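You operate a simulated robot arm through the tools that you are given. There is no shell and no other tool.

You run a simulated robot arm. Do the job below in one go: nothing can be reset, and whatever is moved stays where it is left.

JOB
Clean the 25 micron filter at 2 bar in the cleaning box.
Fine: cover shut while the air runs; stand the filter back where it was and leave the cover open. Set down upright: what you pick out.

The check looks at the end state, three seconds after you hand in, the way a careful person would. Anything else that was tipped, shoved, dropped, spilled or broken makes it a failure. Lids that push on must go on centred and level and be pressed home; caps that screw on are set level and turned clockwise until they are tight.

ROBOT AND FRAMES
A 7-joint arm with a two-finger parallel gripper, fixed in place. Base frame: the origin is on the floor under the middle of its stand, x ahead of it, y to its left, z up. Units: m, rad, N and s.
With the tool pointing down near the work surface it reaches from about 0.44 to 0.92 m from the base axis. Its first joint turns from -2.007 to 2.007 rad. Payload 3.91 kg.
Tool frame: the origin (TCP) lies between the finger pads and is the grasp point; the fingertips stand 0.03 m ahead of it; z points along the fingers, y is the line along which they close. The gripper opens to 0.11 m. The fingers are 0.02 m wide and 0.01 m thick; the gripper's body (0.048 by 0.112 m) begins 0.055 m behind the TCP.
Orientation is told as [roll, pitch, yaw] about the base's x, y, z axes, in that order, counted from this pose: with the fingers straight down and closing along the base's y, the tool's x points along the base's -x, its y along +y and its z along -z.

CONTROLS
- The arm moves only by the tool send_rows. Its argument "plan" is a list of rows, each a list of 3 entries, a list of its own where there are three numbers: the shift along the base's x, y, z in cm, then the turn, a rotation vector about the base's x, y, z in rad, then the gripper command, from -1 (fully open) to 1 (shut), values between in proportion. In form: [[[dx, dy, dz], [rx, ry, rz], claw], ...]. A call has 1 to 20 rows; each row is the pose to reach, as a shift and turn from the pose commanded when the call began. Rows are played at 5 a second. More than 0.05 m and 0.15 rad between two rows, or a gripper value outside its range, and nothing of the call is played. Where a pose cannot be reached the arm comes as near as it can. A force on the tool above 40 N (or 10 N above the force at the start of the call, whichever is more), or a blocked arm, ends the call early, and 0.2 s more pass. The fingers move at their own pace (about 0.153 m/s each) and stop on an object; they squeeze with about 39 N. The grip force told is the motor's: it shows also when the fingers shut on nothing. Time passes only in rows, and 0.2 s behind the last, so rows that repeat a pose let the fingers close. The reply holds the time, the measured pose of the TCP, the force on the tool along the base axes, the opening and the grip force, in the units named above and with some noise, with the torque about the TCP (base axes, N m) and any sound that the robot's microphone picked up.
- Cameras (640 x 400 px; columns grow to the right, rows downward): "scene" is fixed at [0.2239, 0.6398, 1.6185]; the picture's right is [-0.69, -0.72, 0.00], its down [-0.59, 0.56, -0.58] and it looks along [0.42, -0.40, -0.82] (base axes); focal length 349 px, centre (320, 200). "wrist" rides on the gripper at [0.072, 0.017, -0.103] in the tool frame; the picture's right is [-0.23, 0.97, 0.00], its down [-0.76, -0.18, -0.62] and it looks along [-0.61, -0.14, 0.78] (tool axes); focal length 222 px, centre (320, 200). There is no depth. A picture from a camera that has moved, and an enlarged one, comes with that camera's place and axes in the base frame and with its lens. The place of the scene camera against the robot may be out by one fixed shift of up to 0.018 m in any direction.
- grab_frame(camera): a new picture of that camera. The clock stands still meanwhile.
- raise_lower(by): slides the trunk up (or, below 0, down) by that many m; the arm rides with it, the base frame stays. It gives what a move gives, with no picture.
- enlarge(camera, box): a new picture of the part [left, top, right, bottom] of that camera's present view, enlarged. The clock stands still meanwhile.
- close_job(): hands the job in; it is judged then, once.

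Nothing tells you positions but the pictures and the camera data. Unless the task says otherwise, let go and move clear before handing in.

The tools are called after "Request:" by a JSON object that holds its "name" and its "arguments". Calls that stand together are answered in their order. send_rows: Moves the arm, as the interface text tells. Its arguments: {"type":"object","properties":{"plan":{"type":"array"}},"required":["plan"]} The other tools are called the same way: raise_lower (by) moves the trunk up or down; grab_frame (camera) takes a picture; enlarge (camera, box) takes an enlarged picture of a part of a camera's view; close_job () hands the job in.

At the start:

```text
time_s: 0.0
ee_pos: [0.461, 0.0999, 1.1937]
tcp_rot: [-0.001, 0.002, 0.0]
ft_force: [-0.9, 0.3, 0.1]
moment: [-0.04, 0.05, -0.01]
gripper_width: 0.1098
finger_force: 0.1
trunk travel left (down, up): [-0.8, 0.19]
```

scene: 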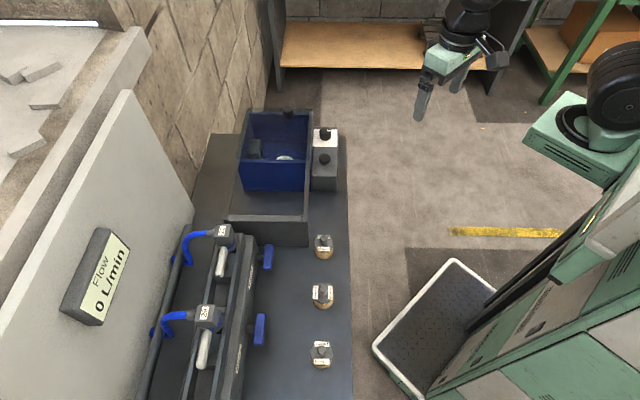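
wrist: 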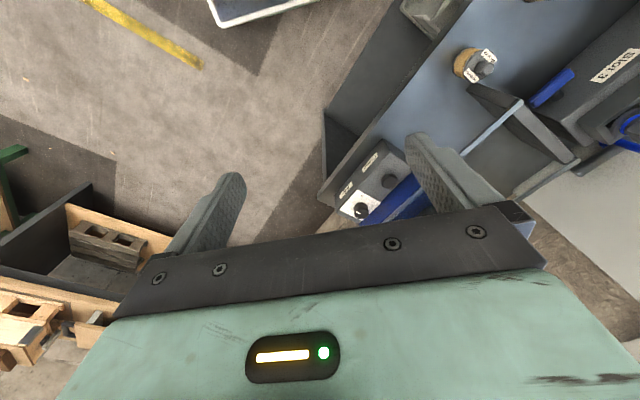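

I see a bench with a blue cleaning box (open cover?), a control block with two knobs beside it, three small labelled filters on the bench and two slots with blue hoses. I'll look closer before moving.

Request:
{"name": "enlarge", "arguments": {"camera": "scene", "box": [220, 90, 360, 260]}}

Request:
{"name": "enlarge", "arguments": {"camera": "scene", "box": [270, 220, 370, 380]}}

Request:
{"name": "enlarge", "arguments": {"camera": "scene", "box": [140, 210, 290, 400]}}

Request:
{"name": "enlarge", "arguments": {"camera": "wrist", "box": [320, 20, 640, 230]}}

```text
2.35 times, centred on (290, 175) of scene
camera zoom: at [0.2239, 0.6398, 1.6185], right [-0.69, -0.72, 0.0], down [-0.59, 0.56, -0.58], along [0.42, -0.4, -0.82], focal length 822 px, centre (391, 259)
```

zoom: 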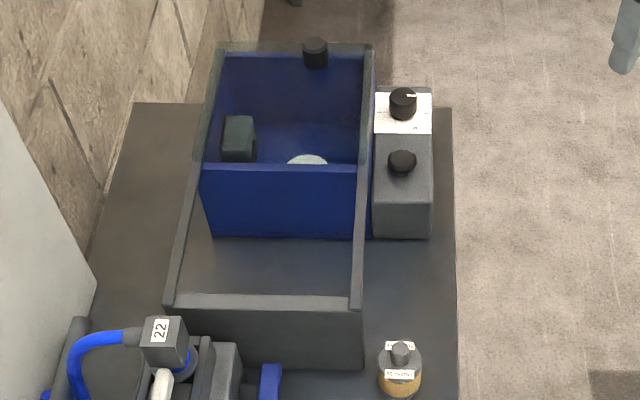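

```text
2.50 times, centred on (320, 300) of scene
camera zoom: at [0.2239, 0.6398, 1.6185], right [-0.69, -0.72, 0.0], down [-0.59, 0.56, -0.58], along [0.42, -0.4, -0.82], focal length 873 px, centre (320, -50)
```

zoom: 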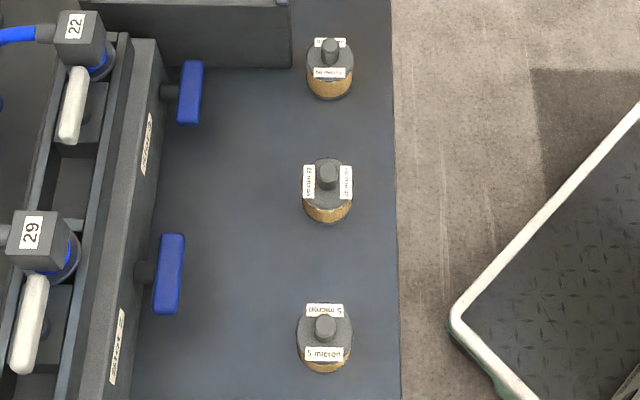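

```text
2.11 times, centred on (215, 305) of scene
camera zoom: at [0.2239, 0.6398, 1.6185], right [-0.69, -0.72, 0.0], down [-0.59, 0.56, -0.58], along [0.42, -0.4, -0.82], focal length 735 px, centre (541, -21)
```

zoom: 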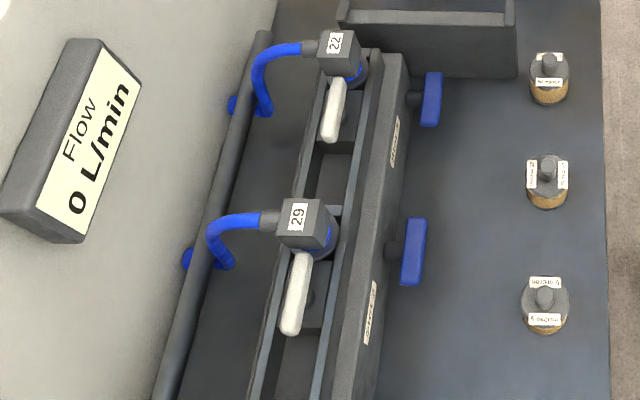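

```text
1.90 times, centred on (480, 125) of wrist
camera zoom: at [0.39, 0.1165, 1.2964], right [0.23, 0.97, 0.0], down [0.76, -0.18, 0.62], along [0.61, -0.14, -0.78], focal length 423 px, centre (15, 343)
```

zoom: 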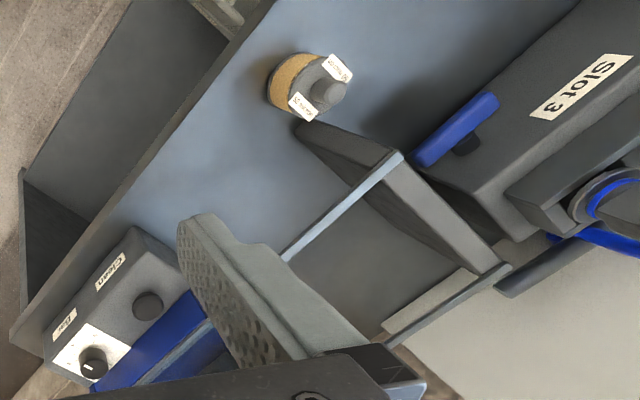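

I take the three filters to stand at about (0.50,0.36), (0.42,0.45) and (0.34,0.53), tops near z 0.87, with the box around (0.8,0.26) and its controls near (0.7,0.15). I'll move the wrist camera over the filters, staying high, to read their labels.

Request:
{"name": "send_rows", "arguments": {"plan": [[[-1, 3.5, -0.5], [0, 0, 0.1], -1], [[-2, 7, -1], [0, 0, 0.2], -1], [[-3, 10.5, -1.5], [0, 0, 0.3], -1], [[-4, 14, -2], [0, 0, 0.4], -1], [[-5, 17.5, -2.5], [0, 0, 0.5], -1], [[-6, 21, -3], [0, 0, 0.6], -1], [[-7, 24.5, -4], [0, 0, 0.7], -1], [[-9, 28, -5], [0, 0, 0.785], -1]]}}

Request:
{"name": "grab_frame", "arguments": {"camera": "wrist"}}

```text
time_s: 1.8
ee_pos: [0.3735, 0.3796, 1.1421]
tcp_rot: [-0.001, 0.0, 0.787]
ft_force: [-0.4, -1.1, 0.1]
moment: [-0.01, 0.0, 0.02]
gripper_width: 0.1097
finger_force: 0.0
trunk travel left (down, up): [-0.8, 0.19]
```

```text
taken
camera wrist: at [0.3107, 0.3407, 1.2455], right [-0.53, 0.85, 0.0], down [0.66, 0.41, 0.62], along [0.53, 0.33, -0.78], focal length 222 px, centre (320, 200)
```

wrist: 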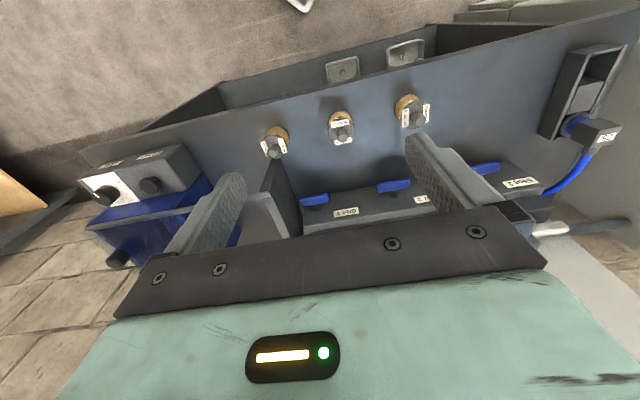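

Request:
{"name": "enlarge", "arguments": {"camera": "wrist", "box": [250, 80, 450, 205]}}

Request:
{"name": "enlarge", "arguments": {"camera": "wrist", "box": [80, 130, 260, 250]}}

Request:
{"name": "enlarge", "arguments": {"camera": "wrist", "box": [320, 85, 380, 160]}}

Request:
{"name": "enlarge", "arguments": {"camera": "wrist", "box": [250, 110, 300, 170]}}

Request:
{"name": "enlarge", "arguments": {"camera": "wrist", "box": [385, 80, 445, 140]}}

```text
3.20 times, centred on (350, 142) of wrist
camera zoom: at [0.3107, 0.3407, 1.2455], right [-0.53, 0.85, 0.0], down [0.66, 0.41, 0.62], along [0.53, 0.33, -0.78], focal length 711 px, centre (224, 384)
```

zoom: 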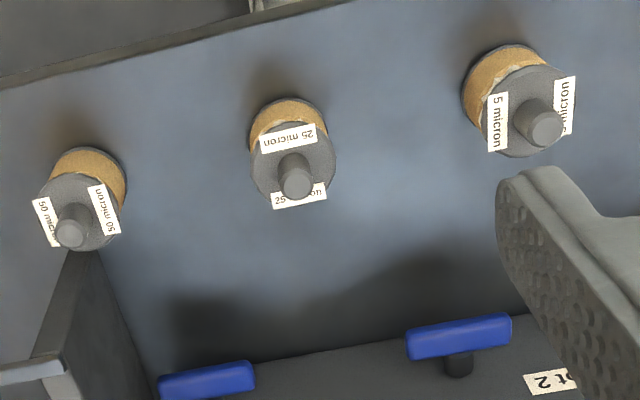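

```text
3.33 times, centred on (170, 190) of wrist
camera zoom: at [0.3107, 0.3407, 1.2455], right [-0.53, 0.85, 0.0], down [0.66, 0.41, 0.62], along [0.53, 0.33, -0.78], focal length 740 px, centre (820, 233)
```

zoom: 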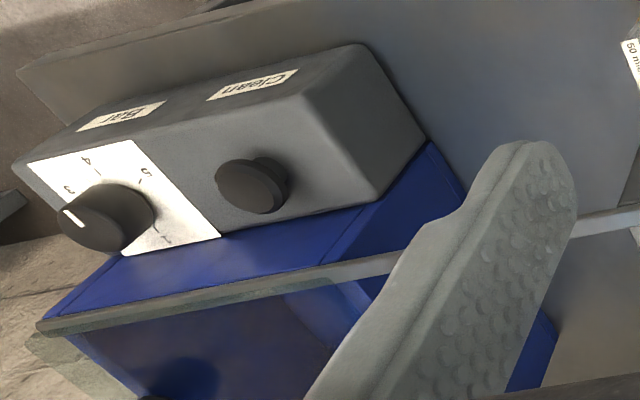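

```text
5.33 times, centred on (350, 122) of wrist
camera zoom: at [0.3107, 0.3407, 1.2455], right [-0.53, 0.85, 0.0], down [0.66, 0.41, 0.62], along [0.53, 0.33, -0.78], focal length 1185 px, centre (160, 613)
```

zoom: 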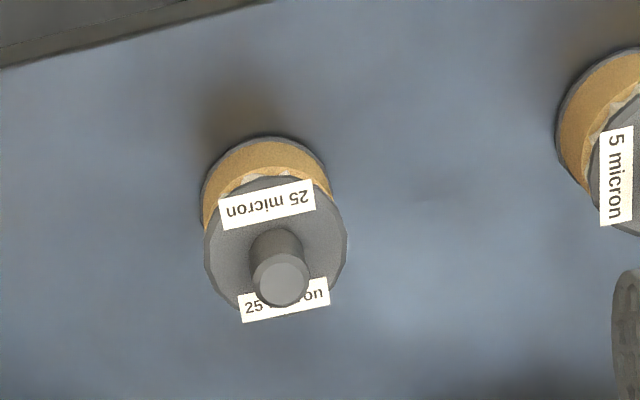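

```text
6.67 times, centred on (275, 140) of wrist
camera zoom: at [0.3107, 0.3407, 1.2455], right [-0.53, 0.85, 0.0], down [0.66, 0.41, 0.62], along [0.53, 0.33, -0.78], focal length 1481 px, centre (620, 600)
```

zoom: 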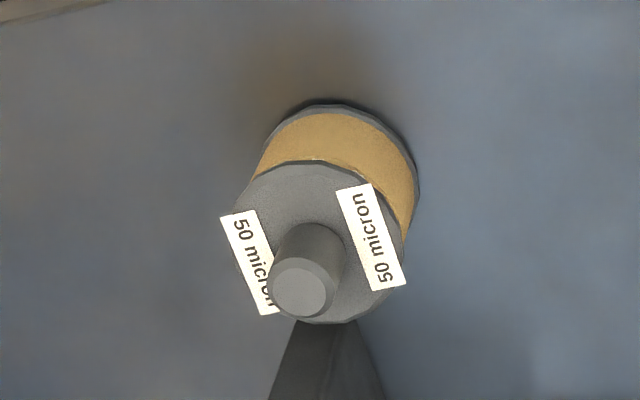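

```text
6.67 times, centred on (415, 110) of wrist
camera zoom: at [0.3107, 0.3407, 1.2455], right [-0.53, 0.85, 0.0], down [0.66, 0.41, 0.62], along [0.53, 0.33, -0.78], focal length 1481 px, centre (-313, 800)
```

zoom: 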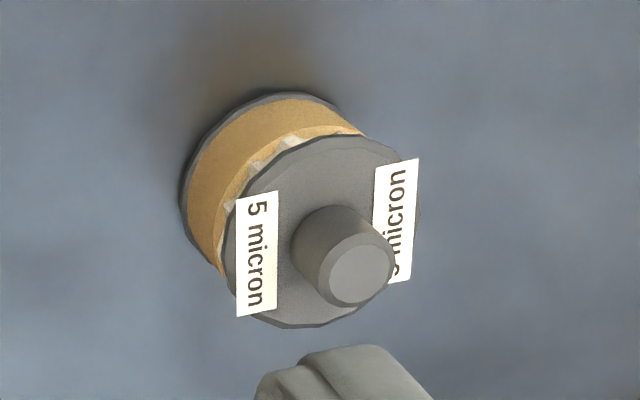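

The middle filter reads "25 micron"; the others read 50 and 5. Next I'll move the wrist camera over the cleaning box to understand the cover, the Bar dial and the Clean button.

Request:
{"name": "send_rows", "arguments": {"plan": [[[3, -2.3, 1.1], [0, 0, -0.05], -1], [[6, -4.6, 2.2], [0, 0, -0.1], -1], [[9, -6.9, 3.3], [0, 0, -0.15], -1], [[12, -9.2, 4.4], [0, 0, -0.2], -1], [[15, -11.5, 5.5], [0, 0, -0.25], -1], [[18, -13.8, 6.6], [0, 0, -0.3], -1], [[21, -16.1, 7.7], [0, 0, -0.35], -1], [[24, -18.4, 8.8], [0, 0, -0.4], -1], [[27, -20.7, 9.9], [0, 0, -0.45], -1], [[30.6, -23, 10.8], [0, 0, -0.487], -1]]}}

Request:
{"name": "grab_frame", "arguments": {"camera": "wrist"}}

Request:
{"name": "grab_frame", "arguments": {"camera": "scene"}}

```text
time_s: 4.0
ee_pos: [0.6782, 0.149, 1.2499]
tcp_rot: [0.0, -0.001, 0.296]
ft_force: [-0.4, 0.2, 0.2]
moment: [-0.02, -0.03, -0.02]
gripper_width: 0.1101
finger_force: 0.0
trunk travel left (down, up): [-0.8, 0.19]
```

```text
taken
camera wrist: at [0.605, 0.1434, 1.3531], right [-0.07, 1.0, 0.0], down [0.78, 0.05, 0.62], along [0.62, 0.04, -0.78], focal length 222 px, centre (320, 200)
```

wrist: 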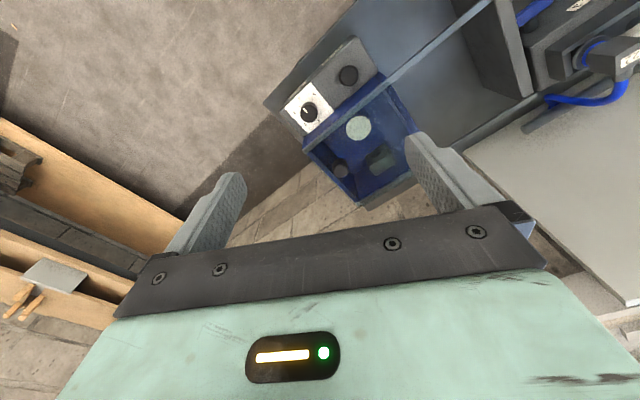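

```text
taken
```

scene: 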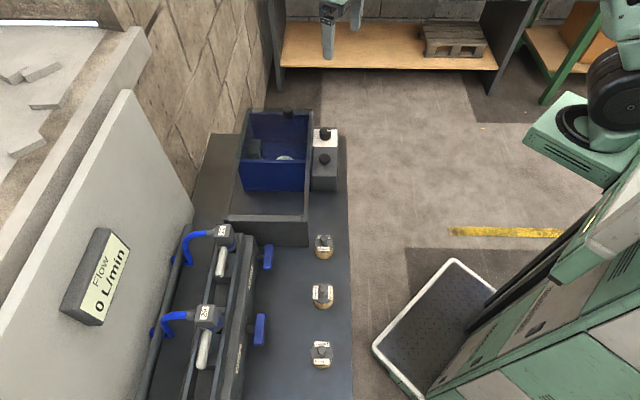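

Request:
{"name": "enlarge", "arguments": {"camera": "wrist", "box": [260, 30, 440, 215]}}

Request:
{"name": "enlarge", "arguments": {"camera": "wrist", "box": [275, 50, 385, 130]}}

Request:
{"name": "enlarge", "arguments": {"camera": "scene", "box": [225, 95, 345, 200]}}

```text
2.16 times, centred on (350, 122) of wrist
camera zoom: at [0.605, 0.1434, 1.3531], right [-0.07, 1.0, 0.0], down [0.78, 0.05, 0.62], along [0.62, 0.04, -0.78], focal length 480 px, centre (255, 368)
```

zoom: 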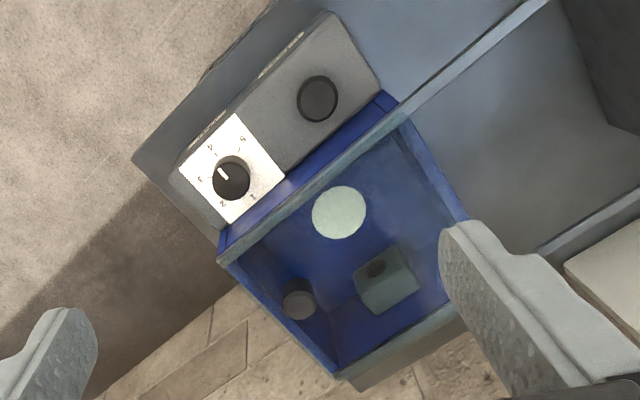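

```text
5.00 times, centred on (330, 90) of wrist
camera zoom: at [0.605, 0.1434, 1.3531], right [-0.07, 1.0, 0.0], down [0.78, 0.05, 0.62], along [0.62, 0.04, -0.78], focal length 1111 px, centre (270, 750)
```

zoom: 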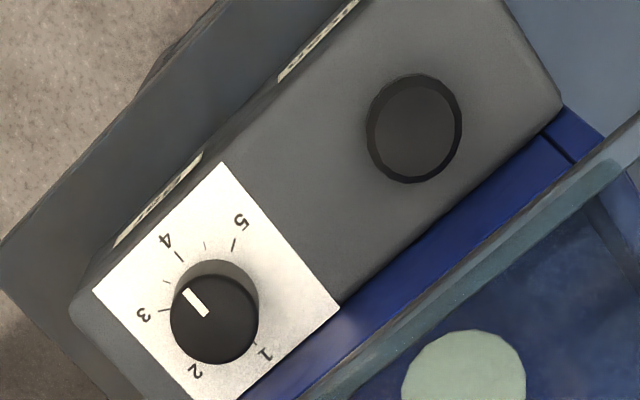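

```text
3.81 times, centred on (285, 148) of scene
camera zoom: at [0.2239, 0.6398, 1.6185], right [-0.69, -0.72, 0.0], down [-0.59, 0.56, -0.58], along [0.42, -0.4, -0.82], focal length 1330 px, centre (453, 400)
```

zoom: 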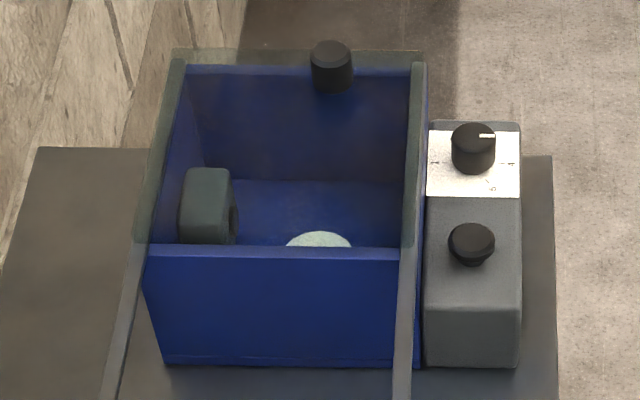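

The box's cover looks like a clear plate with a black knob that slides on the grey rails, and it seems shut now; there's a round pale pad inside for the filter, and the Bar dial points a bit past 3. I'll go closer above the cover knob (about (0.81,0.195,1.0)) to fix positions.

Request:
{"name": "send_rows", "arguments": {"plan": [[[2, 0.5, -2], [0, 0, 0.1], -1], [[4, 1, -4], [0, 0, 0.2], -1], [[6, 1.5, -6], [0, 0, 0.3], -1], [[8, 2, -8], [0, 0, 0.4], -1], [[10, 2.5, -10], [0, 0, 0.489], -1], [[12, 3, -11], [0, 0, 0.489], -1]]}}

Request:
{"name": "grab_frame", "arguments": {"camera": "wrist"}}

Request:
{"name": "enlarge", "arguments": {"camera": "wrist", "box": [180, 0, 500, 200]}}

Request:
{"name": "enlarge", "arguments": {"camera": "scene", "box": [215, 65, 355, 200]}}

```text
time_s: 5.4
ee_pos: [0.7973, 0.1787, 1.1417]
tcp_rot: [0.0, 0.001, 0.787]
ft_force: [0.2, 0.2, 0.3]
moment: [0.02, -0.04, 0.04]
gripper_width: 0.1102
finger_force: 0.1
trunk travel left (down, up): [-0.8, 0.19]
```

```text
taken
camera wrist: at [0.7353, 0.1396, 1.2447], right [-0.53, 0.85, 0.0], down [0.66, 0.41, 0.62], along [0.53, 0.33, -0.78], focal length 222 px, centre (320, 200)
```

wrist: 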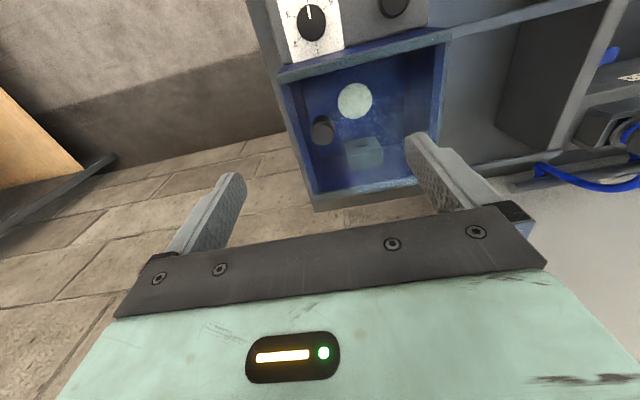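

```text
2.00 times, centred on (340, 100) of wrist
camera zoom: at [0.7353, 0.1396, 1.2447], right [-0.53, 0.85, 0.0], down [0.66, 0.41, 0.62], along [0.53, 0.33, -0.78], focal length 444 px, centre (280, 400)
```

zoom: 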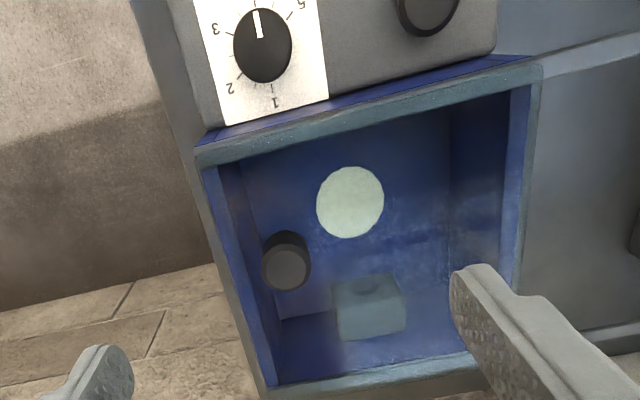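

```text
2.96 times, centred on (285, 132) of scene
camera zoom: at [0.2239, 0.6398, 1.6185], right [-0.69, -0.72, 0.0], down [-0.59, 0.56, -0.58], along [0.42, -0.4, -0.82], focal length 1035 px, centre (424, 400)
```

zoom: 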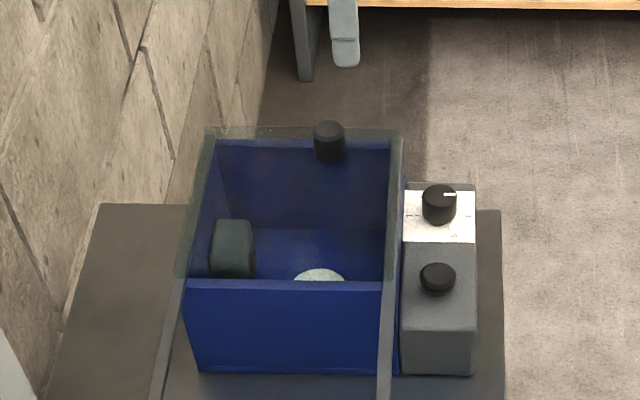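

The cover is a clear plate (top about z 0.965) whose knob I put at (0.819,0.197) with its top near 0.99; the pad is at (0.794,0.249,0.83). The box lies at 45° to the base, so the cover slides along (-0.71,+0.71). I'll centre over the knob and check.

Request:
{"name": "send_rows", "arguments": {"plan": [[[1, 0.9, -1], [0, 0, 0], -1], [[2.2, 1.8, -3], [0, 0, 0], -1], [[2.2, 1.8, -6], [0, 0, 0], -1], [[2.2, 1.8, -8], [0, 0, 0], -1]]}}

Request:
{"name": "enlarge", "arguments": {"camera": "wrist", "box": [160, 0, 500, 212]}}

Request:
{"name": "enlarge", "arguments": {"camera": "scene", "box": [215, 65, 355, 200]}}

```text
time_s: 6.4
ee_pos: [0.8196, 0.1967, 1.0602]
tcp_rot: [0.002, -0.001, 0.788]
ft_force: [-0.2, 0.2, 0.3]
moment: [0.0, -0.02, -0.05]
gripper_width: 0.11
finger_force: 0.0
trunk travel left (down, up): [-0.8, 0.19]
```

```text
1.88 times, centred on (330, 106) of wrist
camera zoom: at [0.7572, 0.1578, 1.1638], right [-0.53, 0.85, 0.0], down [0.66, 0.41, 0.62], along [0.53, 0.33, -0.78], focal length 418 px, centre (301, 377)
```

zoom: 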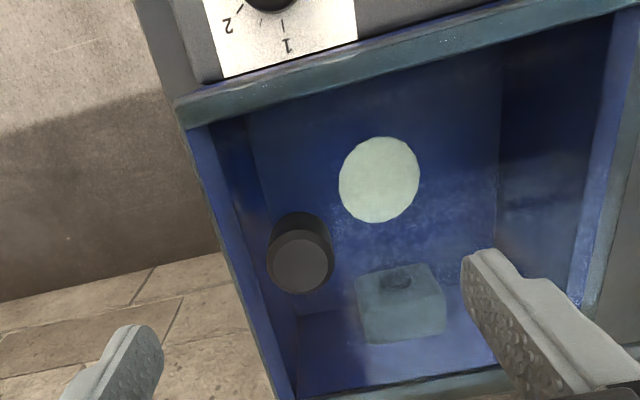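

```text
2.96 times, centred on (285, 132) of scene
camera zoom: at [0.2239, 0.6398, 1.6185], right [-0.69, -0.72, 0.0], down [-0.59, 0.56, -0.58], along [0.42, -0.4, -0.82], focal length 1035 px, centre (424, 400)
```

zoom: 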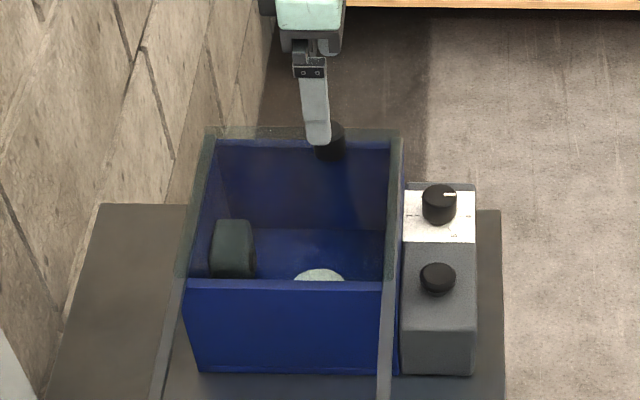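

The knob is centred under the gripper, with its top at about 0.992. I'll lower the fingertips around it and close.

Request:
{"name": "send_rows", "arguments": {"plan": [[[0, 0, -2], [0, 0, 0], -1], [[0, 0, -4], [0, 0, 0], -1], [[0, 0, -5], [0, 0, 0], -1], [[0, 0, -5.7], [0, 0, 0], -1], [[0, 0, -5.7], [0, 0, 0], 0], [[0, 0, -5.7], [0, 0, 0], 1], [[0, 0, -5.7], [0, 0, 0], 1], [[0, 0, -5.7], [0, 0, 0], 1]]}}

Request:
{"name": "enlarge", "arguments": {"camera": "wrist", "box": [160, 0, 500, 212]}}

Request:
{"name": "enlarge", "arguments": {"camera": "scene", "box": [215, 65, 355, 200]}}

```text
time_s: 8.2
ee_pos: [0.8186, 0.1982, 1.0047]
tcp_rot: [0.002, 0.0, 0.786]
ft_force: [2.2, -0.8, -2.5]
moment: [0.51, 0.03, 0.01]
gripper_width: 0.0295
finger_force: 44.9
trunk travel left (down, up): [-0.8, 0.19]
```

```text
1.88 times, centred on (330, 106) of wrist
camera zoom: at [0.7569, 0.1585, 1.1069], right [-0.53, 0.85, 0.0], down [0.66, 0.41, 0.62], along [0.53, 0.33, -0.78], focal length 418 px, centre (301, 377)
```

zoom: 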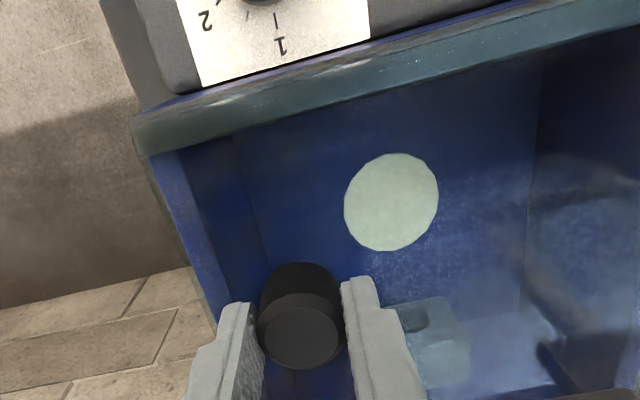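

```text
2.96 times, centred on (285, 132) of scene
camera zoom: at [0.2239, 0.6398, 1.6185], right [-0.69, -0.72, 0.0], down [-0.59, 0.56, -0.58], along [0.42, -0.4, -0.82], focal length 1035 px, centre (424, 400)
```

zoom: 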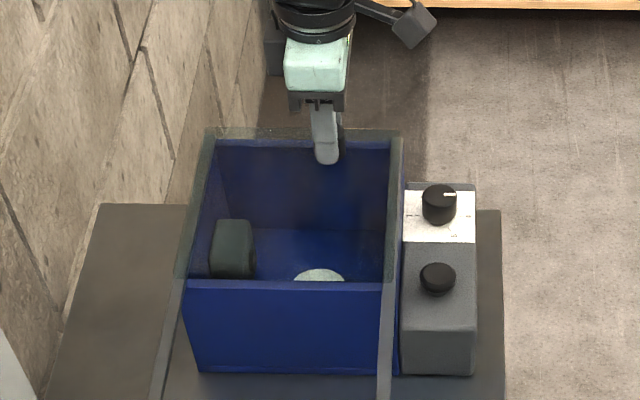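

The knob is held (0.0295 m wide). I'll try a short slide of 2 cm along the rails and watch the force.

Request:
{"name": "send_rows", "arguments": {"plan": [[[-0.35, 0.35, 0], [0, 0, 0], 1], [[-0.7, 0.7, 0], [0, 0, 0], 1], [[-1.05, 1.05, 0], [0, 0, 0], 1], [[-1.4, 1.4, 0], [0, 0, 0], 1]]}}

Request:
{"name": "enlarge", "arguments": {"camera": "scene", "box": [215, 65, 355, 200]}}

```text
time_s: 9.2
ee_pos: [0.8057, 0.2131, 1.0043]
tcp_rot: [0.0, 0.003, 0.788]
ft_force: [1.4, 1.2, -5.4]
moment: [-0.81, 0.03, -0.13]
gripper_width: 0.0293
finger_force: 45.4
trunk travel left (down, up): [-0.8, 0.19]
```

```text
2.96 times, centred on (285, 132) of scene
camera zoom: at [0.2239, 0.6398, 1.6185], right [-0.69, -0.72, 0.0], down [-0.59, 0.56, -0.58], along [0.42, -0.4, -0.82], focal length 1035 px, centre (424, 400)
```

zoom: 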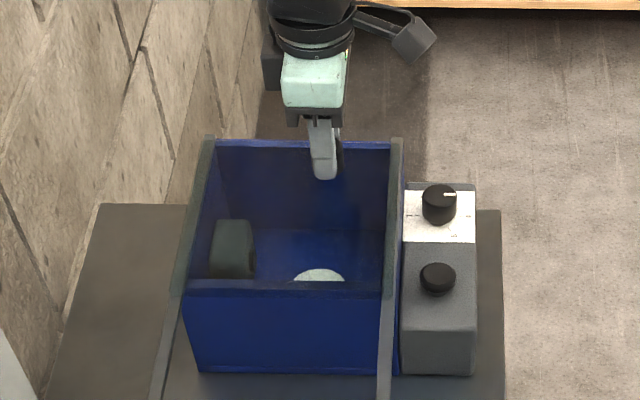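

The cover slides freely. I'll continue until it's off the box or meets its stop.

Request:
{"name": "send_rows", "arguments": {"plan": [[[-1.06, 1.06, 0], [0, 0, 0], 1], [[-2.12, 2.12, 0], [0, 0, 0], 1], [[-3.18, 3.18, 0], [0, 0, 0], 1], [[-4.24, 4.24, 0], [0, 0, 0], 1], [[-5.3, 5.3, 0], [0, 0, 0], 1], [[-6.36, 6.36, 0], [0, 0, 0], 1], [[-7.42, 7.42, 0], [0, 0, 0], 1], [[-8.48, 8.48, 0], [0, 0, 0], 1], [[-9.54, 9.54, 0], [0, 0, 0], 1], [[-10.2, 10.2, 0], [0, 0, 0], 1]]}}

Request:
{"name": "enlarge", "arguments": {"camera": "scene", "box": [205, 85, 365, 260]}}

Request:
{"name": "grab_frame", "arguments": {"camera": "wrist"}}

```text
time_s: 11.4
ee_pos: [0.7036, 0.3143, 1.0045]
tcp_rot: [-0.001, -0.002, 0.787]
ft_force: [10.1, 10.9, -9.6]
moment: [-0.11, -0.61, -0.09]
gripper_width: 0.0296
finger_force: 44.9
trunk travel left (down, up): [-0.8, 0.19]
```

```text
2.29 times, centred on (285, 172) of scene
camera zoom: at [0.2239, 0.6398, 1.6185], right [-0.69, -0.72, 0.0], down [-0.59, 0.56, -0.58], along [0.42, -0.4, -0.82], focal length 798 px, centre (400, 263)
```

zoom: 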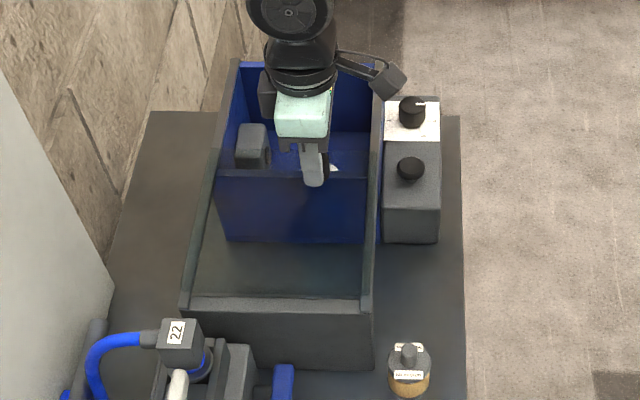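

```text
taken
camera wrist: at [0.6411, 0.2739, 1.1069], right [-0.53, 0.85, 0.0], down [0.66, 0.41, 0.62], along [0.53, 0.33, -0.78], focal length 222 px, centre (320, 200)
```

wrist: 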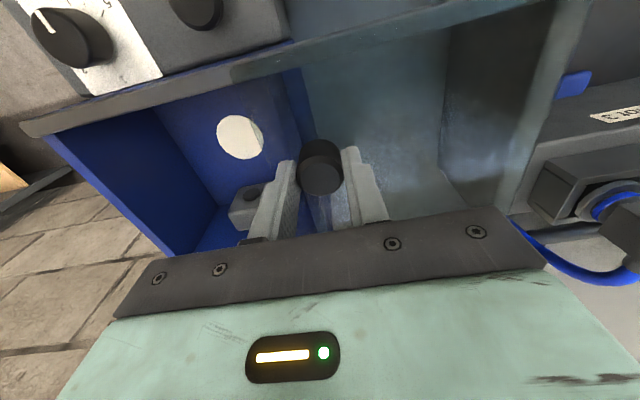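

The cover is almost fully off the box, with a slight sideways force. I'll push on gently for up to another 2 cm, easing the sideways load.

Request:
{"name": "send_rows", "arguments": {"plan": [[[-0.25, 0.45, 0], [0, 0, 0], 1], [[-0.6, 0.8, 0], [0, 0, 0], 1], [[-0.9, 1.1, 0], [0, 0, 0], 1], [[-1.2, 1.4, 0], [0, 0, 0], 1], [[-1.5, 1.7, 0], [0, 0, 0], 1]]}}

Request:
{"name": "enlarge", "arguments": {"camera": "scene", "box": [205, 85, 365, 260]}}

Request:
{"name": "grab_frame", "arguments": {"camera": "wrist"}}

```text
time_s: 12.8
ee_pos: [0.6935, 0.3233, 1.0025]
tcp_rot: [-0.011, 0.005, 0.781]
ft_force: [2.7, -12.0, 4.2]
moment: [-0.22, 0.47, -0.07]
gripper_width: 0.0296
finger_force: 44.9
trunk travel left (down, up): [-0.8, 0.19]
stopped in row 5: the force on the tool passed its limit at 42 N (the readings are from after the stop); the commanded pose is now the measured one
```

```text
2.29 times, centred on (285, 172) of scene
camera zoom: at [0.2239, 0.6398, 1.6185], right [-0.69, -0.72, 0.0], down [-0.59, 0.56, -0.58], along [0.42, -0.4, -0.82], focal length 798 px, centre (400, 263)
```

zoom: 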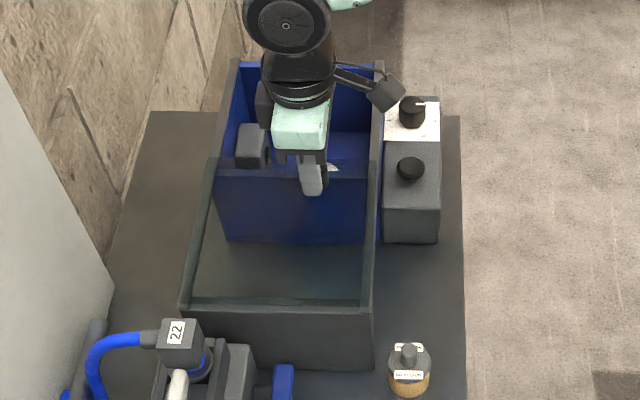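

```text
taken
camera wrist: at [0.6309, 0.2856, 1.107], right [-0.52, 0.85, -0.01], down [0.66, 0.42, 0.62], along [0.54, 0.32, -0.78], focal length 222 px, centre (320, 200)
```

wrist: 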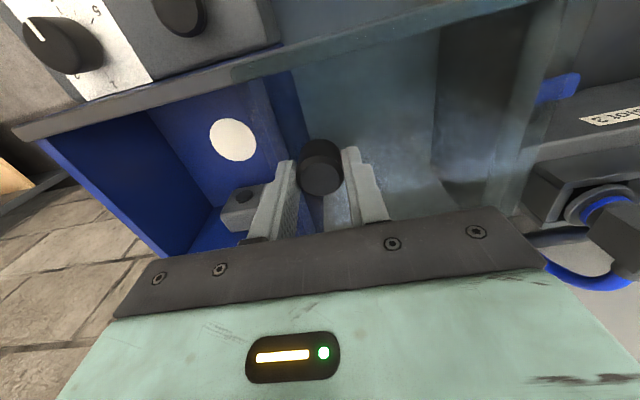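

The cover has reached its end stop and the box is open. I'll let go of the knob, lift, and move over the 25 micron filter to fix its position.

Request:
{"name": "send_rows", "arguments": {"plan": [[[0, 0, 0], [0, 0, 0], 0], [[0, 0, 0], [0, 0, 0], -1], [[0, 0, 0], [0, 0, 0], -1], [[0, 0, 2], [0, 0, 0], -1], [[0, 0, 5], [0, 0, 0], -1], [[0, 0, 8], [0, 0, 0], -1], [[0, 0, 10], [0, 0, 0], -1]]}}

Request:
{"name": "enlarge", "arguments": {"camera": "scene", "box": [205, 85, 365, 260]}}

```text
time_s: 14.4
ee_pos: [0.6918, 0.3272, 1.1025]
tcp_rot: [-0.01, 0.003, 0.783]
ft_force: [0.1, 0.7, 0.1]
moment: [-0.01, 0.01, -0.04]
gripper_width: 0.1097
finger_force: 0.0
trunk travel left (down, up): [-0.8, 0.19]
```

```text
2.29 times, centred on (285, 172) of scene
camera zoom: at [0.2239, 0.6398, 1.6185], right [-0.69, -0.72, 0.0], down [-0.59, 0.56, -0.58], along [0.42, -0.4, -0.82], focal length 798 px, centre (400, 263)
```

zoom: 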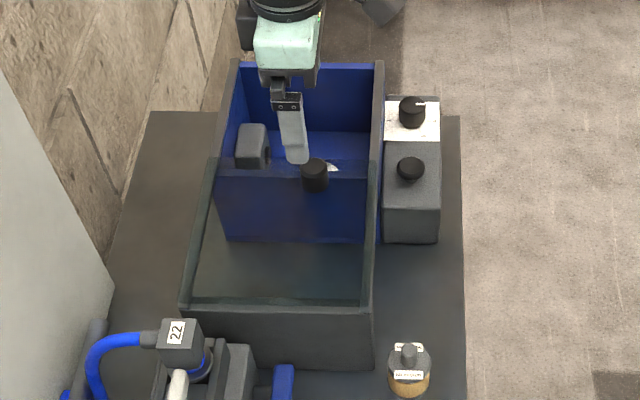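

The cover stays open at the end of its rails. Now I'm moving over the middle (25 micron) filter near (0.415,0.45).

Request:
{"name": "send_rows", "arguments": {"plan": [[[-3.5, 1.55, 0], [0.01, -0.003, 0.003], -1], [[-7, 3.1, 0], [0.01, -0.003, 0.003], -1], [[-10.5, 4.6, 0], [0.01, -0.003, 0.003], -1], [[-14, 6.2, 0], [0.01, -0.003, 0.003], -1], [[-17.5, 7.7, 0], [0.01, -0.003, 0.003], -1], [[-21, 9.3, 0], [0.01, -0.003, 0.003], -1], [[-24.5, 10.9, 0], [0.01, -0.003, 0.003], -1], [[-27.7, 12.3, -2], [0.01, -0.003, 0.003], -1], [[-27.7, 12.3, -4], [0.01, -0.003, 0.003], -1]]}}

Request:
{"name": "grab_frame", "arguments": {"camera": "wrist"}}

Request:
{"name": "enlarge", "arguments": {"camera": "wrist", "box": [220, 40, 420, 165]}}

Request:
{"name": "enlarge", "arguments": {"camera": "scene", "box": [240, 220, 400, 380]}}

```text
time_s: 16.4
ee_pos: [0.4165, 0.4497, 1.0613]
tcp_rot: [-0.006, -0.007, 0.785]
ft_force: [0.3, -0.7, 0.1]
moment: [0.03, -0.04, 0.01]
gripper_width: 0.1097
finger_force: 0.1
trunk travel left (down, up): [-0.8, 0.19]
```

```text
taken
camera wrist: at [0.3529, 0.4085, 1.1644], right [-0.53, 0.85, 0.0], down [0.66, 0.41, 0.63], along [0.54, 0.33, -0.78], focal length 222 px, centre (320, 200)
```

wrist: 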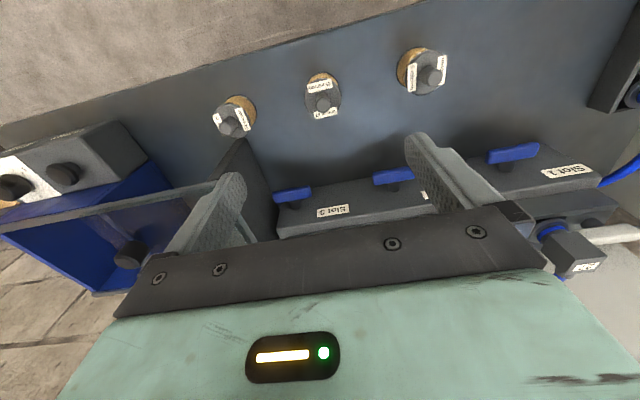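

```text
3.20 times, centred on (320, 102) of wrist
camera zoom: at [0.3529, 0.4085, 1.1644], right [-0.53, 0.85, 0.0], down [0.66, 0.41, 0.63], along [0.54, 0.33, -0.78], focal length 711 px, centre (320, 512)
```

zoom: 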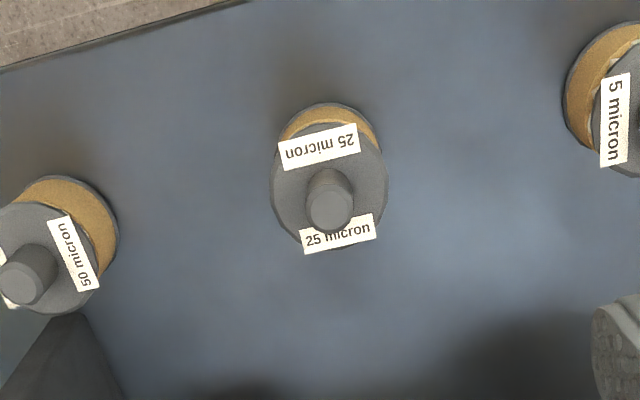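

```text
2.50 times, centred on (320, 300) of scene
camera zoom: at [0.2239, 0.6398, 1.6185], right [-0.69, -0.72, 0.0], down [-0.59, 0.56, -0.58], along [0.42, -0.4, -0.82], focal length 873 px, centre (320, -50)
```

zoom: 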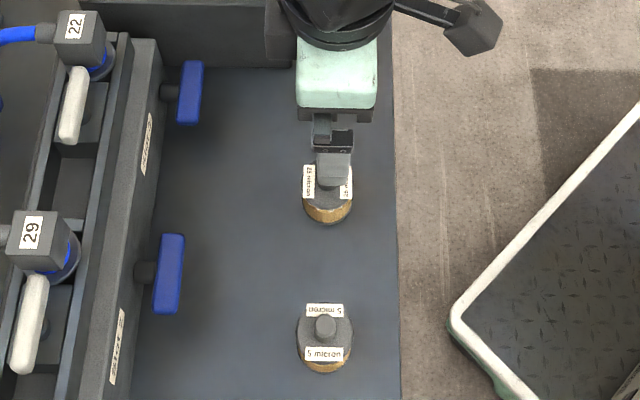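

The stem of the 25 micron filter is at about (0.418,0.4535), its top near 0.88 and the cap near 0.85. I'll correct, descend halfway, and check the alignment again with fingers partly open.

Request:
{"name": "send_rows", "arguments": {"plan": [[[0.1, 0.2, -2], [0.006, 0.007, 0], -1], [[0.15, 0.35, -4], [0.006, 0.007, 0], -0.6], [[0.15, 0.35, -7], [0.006, 0.007, 0], -0.3], [[0.15, 0.35, -10], [0.006, 0.007, 0], -0.3]]}}

Request:
{"name": "enlarge", "arguments": {"camera": "wrist", "box": [200, 40, 440, 190]}}

Request:
{"name": "enlarge", "arguments": {"camera": "scene", "box": [240, 220, 400, 380]}}

```text
time_s: 17.4
ee_pos: [0.4175, 0.4513, 0.9636]
tcp_rot: [0.004, -0.004, 0.785]
ft_force: [-0.3, -0.2, 0.1]
moment: [-0.01, 0.01, -0.01]
gripper_width: 0.0712
finger_force: 0.0
trunk travel left (down, up): [-0.8, 0.19]
```

```text
2.67 times, centred on (320, 115) of wrist
camera zoom: at [0.3544, 0.4114, 1.0654], right [-0.53, 0.85, 0.01], down [0.66, 0.41, 0.63], along [0.53, 0.33, -0.78], focal length 592 px, centre (320, 427)
```

zoom: 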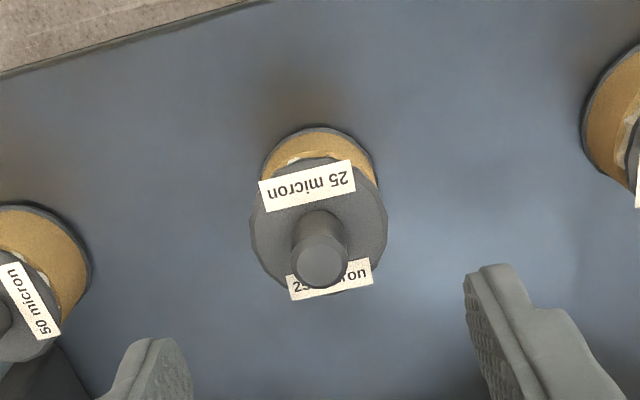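

```text
2.50 times, centred on (320, 300) of scene
camera zoom: at [0.2239, 0.6398, 1.6185], right [-0.69, -0.72, 0.0], down [-0.59, 0.56, -0.58], along [0.42, -0.4, -0.82], focal length 873 px, centre (320, -50)
```

zoom: 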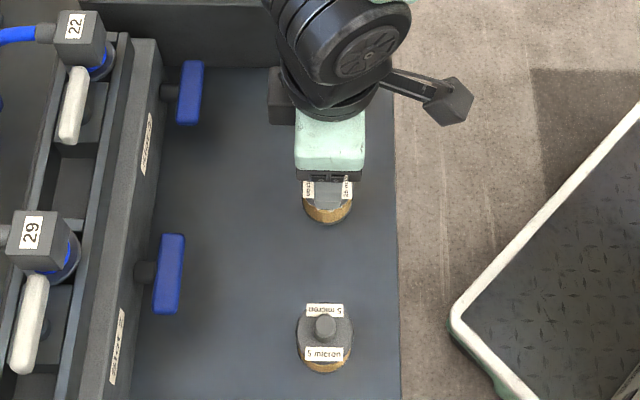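

Using the tilt-corrected views, the stem is more like (0.414,0.449) with its top near 0.903 and cap near 0.88. I'll correct sideways, descend a little more and verify.

Request:
{"name": "send_rows", "arguments": {"plan": [[[-0.2, -0.12, 0], [-0.004, 0.004, 0], -0.3], [[-0.38, -0.24, -1], [-0.004, 0.004, 0], -0.3], [[-0.38, -0.24, -3], [-0.004, 0.004, 0], -0.3], [[-0.38, -0.24, -3], [-0.004, 0.004, 0], -0.3]]}}

Request:
{"name": "enlarge", "arguments": {"camera": "wrist", "box": [200, 40, 440, 190]}}

Request:
{"name": "grab_frame", "arguments": {"camera": "wrist"}}

```text
time_s: 18.4
ee_pos: [0.4143, 0.4515, 0.9341]
tcp_rot: [0.005, 0.0, 0.784]
ft_force: [0.3, 0.5, 0.6]
moment: [0.02, 0.03, 0.03]
gripper_width: 0.0714
finger_force: 0.1
trunk travel left (down, up): [-0.8, 0.19]
```

```text
2.67 times, centred on (320, 115) of wrist
camera zoom: at [0.352, 0.4108, 1.0373], right [-0.53, 0.85, 0.0], down [0.67, 0.41, 0.62], along [0.53, 0.33, -0.78], focal length 592 px, centre (320, 427)
```

zoom: 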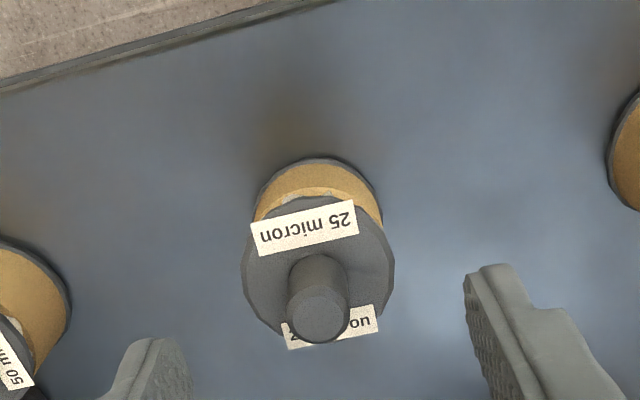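

```text
taken
camera wrist: at [0.352, 0.4108, 1.0373], right [-0.53, 0.85, 0.0], down [0.67, 0.41, 0.62], along [0.53, 0.33, -0.78], focal length 222 px, centre (320, 200)
```

wrist: 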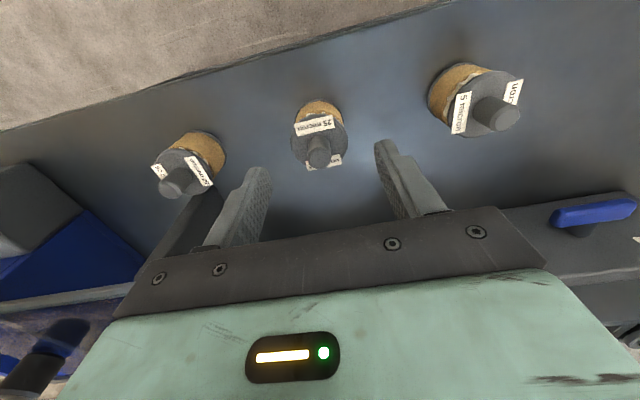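

The stem is centred left-right and its top sits near the fingertip level. I'll lower another 1.2 cm and re-check before closing.

Request:
{"name": "send_rows", "arguments": {"plan": [[[0, 0, -0.6], [-0.004, 0, 0], -0.4], [[0, 0, -1.2], [-0.004, 0, 0], -0.4], [[0, 0, -1.2], [-0.004, 0, 0], -0.4]]}}

Request:
{"name": "enlarge", "arguments": {"camera": "wrist", "box": [200, 60, 440, 210]}}

Request:
{"name": "enlarge", "arguments": {"camera": "scene", "box": [270, 240, 370, 340]}}

```text
time_s: 19.2
ee_pos: [0.4137, 0.4517, 0.9224]
tcp_rot: [0.001, 0.003, 0.784]
ft_force: [-0.8, 0.1, -0.1]
moment: [-0.02, 0.02, 0.01]
gripper_width: 0.0771
finger_force: 0.1
trunk travel left (down, up): [-0.8, 0.19]
```

```text
2.67 times, centred on (320, 135) of wrist
camera zoom: at [0.3521, 0.4111, 1.0251], right [-0.53, 0.85, 0.0], down [0.67, 0.41, 0.62], along [0.53, 0.33, -0.78], focal length 592 px, centre (320, 373)
```

zoom: 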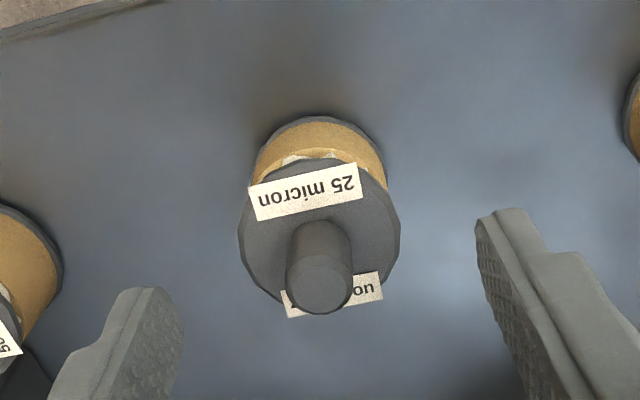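

```text
4.00 times, centred on (320, 290) of scene
camera zoom: at [0.2239, 0.6398, 1.6185], right [-0.69, -0.72, 0.0], down [-0.59, 0.56, -0.58], along [0.42, -0.4, -0.82], focal length 1397 px, centre (320, -160)
```

zoom: 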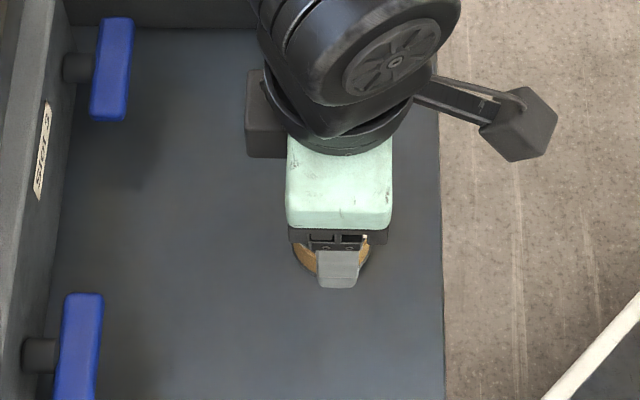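

Everything agrees now: the stem is centred with its top at 0.898 and the cap at about 0.878. I'll lower 1.1 cm so the tips stop just above the cap, and close on the stem.

Request:
{"name": "send_rows", "arguments": {"plan": [[[0, 0, -0.6], [0, -0.003, 0], -0.4], [[0, 0, -1.1], [0, -0.003, 0], -0.4], [[0, 0, -1.1], [0, -0.003, 0], 0.2], [[0, 0, -1.1], [0, -0.003, 0], 0.6], [[0, 0, -1.1], [0, -0.003, 0], 1], [[0, 0, -1.1], [0, -0.003, 0], 1], [[0, 0, -1.1], [0, -0.003, 0], 1]]}}

Request:
{"name": "enlarge", "arguments": {"camera": "wrist", "box": [200, 60, 440, 210]}}

```text
time_s: 20.8
ee_pos: [0.4148, 0.4503, 0.9099]
tcp_rot: [-0.001, 0.001, 0.785]
ft_force: [0.2, 0.4, -0.3]
moment: [0.0, -0.01, 0.0]
gripper_width: 0.0163
finger_force: 39.1
trunk travel left (down, up): [-0.8, 0.19]
```

```text
2.67 times, centred on (320, 135) of wrist
camera zoom: at [0.3506, 0.4112, 1.0135], right [-0.53, 0.85, 0.0], down [0.66, 0.41, 0.62], along [0.53, 0.33, -0.78], focal length 592 px, centre (320, 373)
```

zoom: 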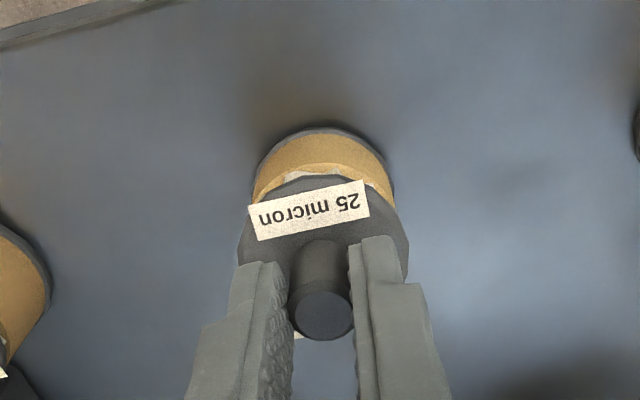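

The stem is gripped (0.0163 m). I'll lift straight up well above the box and cover knob, then check the filter hangs straight.

Request:
{"name": "send_rows", "arguments": {"plan": [[[0, 0, 1], [0, 0, 0], 1], [[0, 0, 3], [0, 0, 0], 1], [[0, 0, 6], [0, 0, 0], 1], [[0, 0, 10], [0, 0, 0], 1], [[0, 0, 14], [0, 0, 0], 1], [[0, 0, 18], [0, 0, 0], 1], [[0, 0, 21], [0, 0, 0], 1], [[0, 0, 21], [0, 0, 0], 1]]}}

Request:
{"name": "enlarge", "arguments": {"camera": "wrist", "box": [200, 60, 440, 210]}}

Request:
{"name": "grab_frame", "arguments": {"camera": "scene"}}

```text
time_s: 22.6
ee_pos: [0.4142, 0.4509, 1.1207]
tcp_rot: [-0.003, 0.002, 0.784]
ft_force: [0.1, 0.3, -0.4]
moment: [-0.02, 0.01, 0.0]
gripper_width: 0.0
finger_force: 37.4
trunk travel left (down, up): [-0.8, 0.19]
```

```text
2.67 times, centred on (320, 135) of wrist
camera zoom: at [0.3499, 0.4115, 1.2242], right [-0.53, 0.85, 0.0], down [0.66, 0.41, 0.62], along [0.53, 0.33, -0.78], focal length 592 px, centre (320, 373)
```

zoom: 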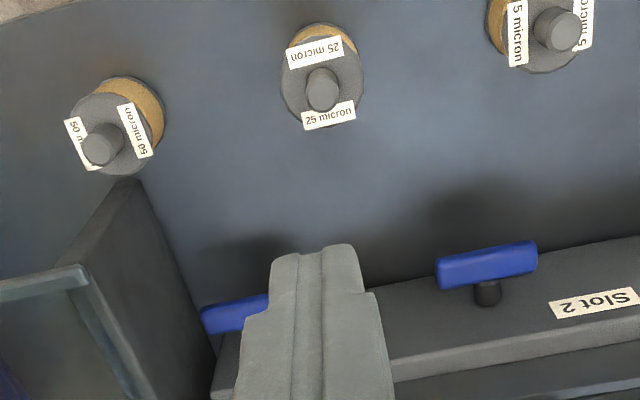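

```text
taken
```

scene: 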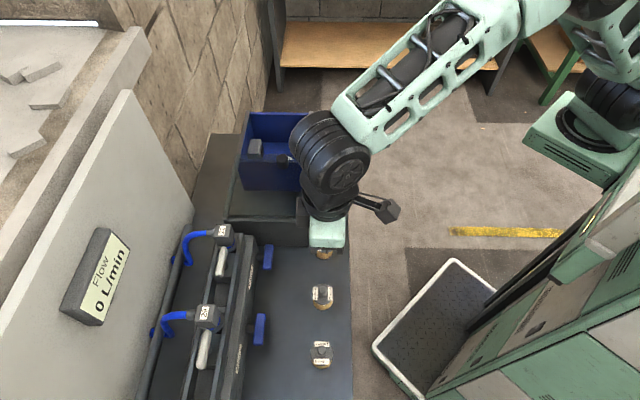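

The stem slipped out: the fingers are shut on nothing and the filter still stands upright in its place. I'll open, go back down the same line, grip a little deeper and lift in a small test step.

Request:
{"name": "send_rows", "arguments": {"plan": [[[0, 0, 0], [0, 0, 0], -0.4], [[0, 0, 0], [0, 0, 0], -0.4], [[0, 0, -4], [0, 0, 0], -0.4], [[0, 0, -8], [0, 0, 0], -0.4], [[0, 0, -12], [0, 0, 0], -0.4], [[0, 0, -16], [0, 0, 0], -0.4], [[0, 0, -18.5], [0, 0, 0], -0.4], [[0, 0, -18.5], [0, 0, 0], -0.4]]}}

Request:
{"name": "enlarge", "arguments": {"camera": "wrist", "box": [200, 60, 440, 210]}}

```text
time_s: 24.4
ee_pos: [0.4129, 0.4505, 0.9361]
tcp_rot: [-0.001, 0.0, 0.783]
ft_force: [0.6, -0.3, 0.3]
moment: [-0.02, 0.04, -0.01]
gripper_width: 0.0768
finger_force: 0.0
trunk travel left (down, up): [-0.8, 0.19]
```

```text
2.67 times, centred on (320, 135) of wrist
camera zoom: at [0.3507, 0.4113, 1.0377], right [-0.53, 0.85, 0.0], down [0.66, 0.41, 0.62], along [0.53, 0.33, -0.78], focal length 592 px, centre (320, 373)
```

zoom: 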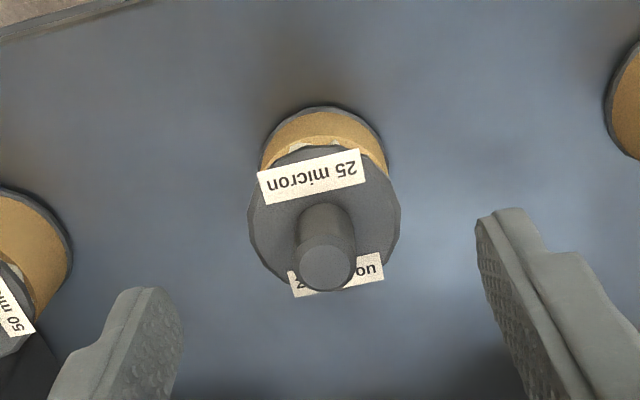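

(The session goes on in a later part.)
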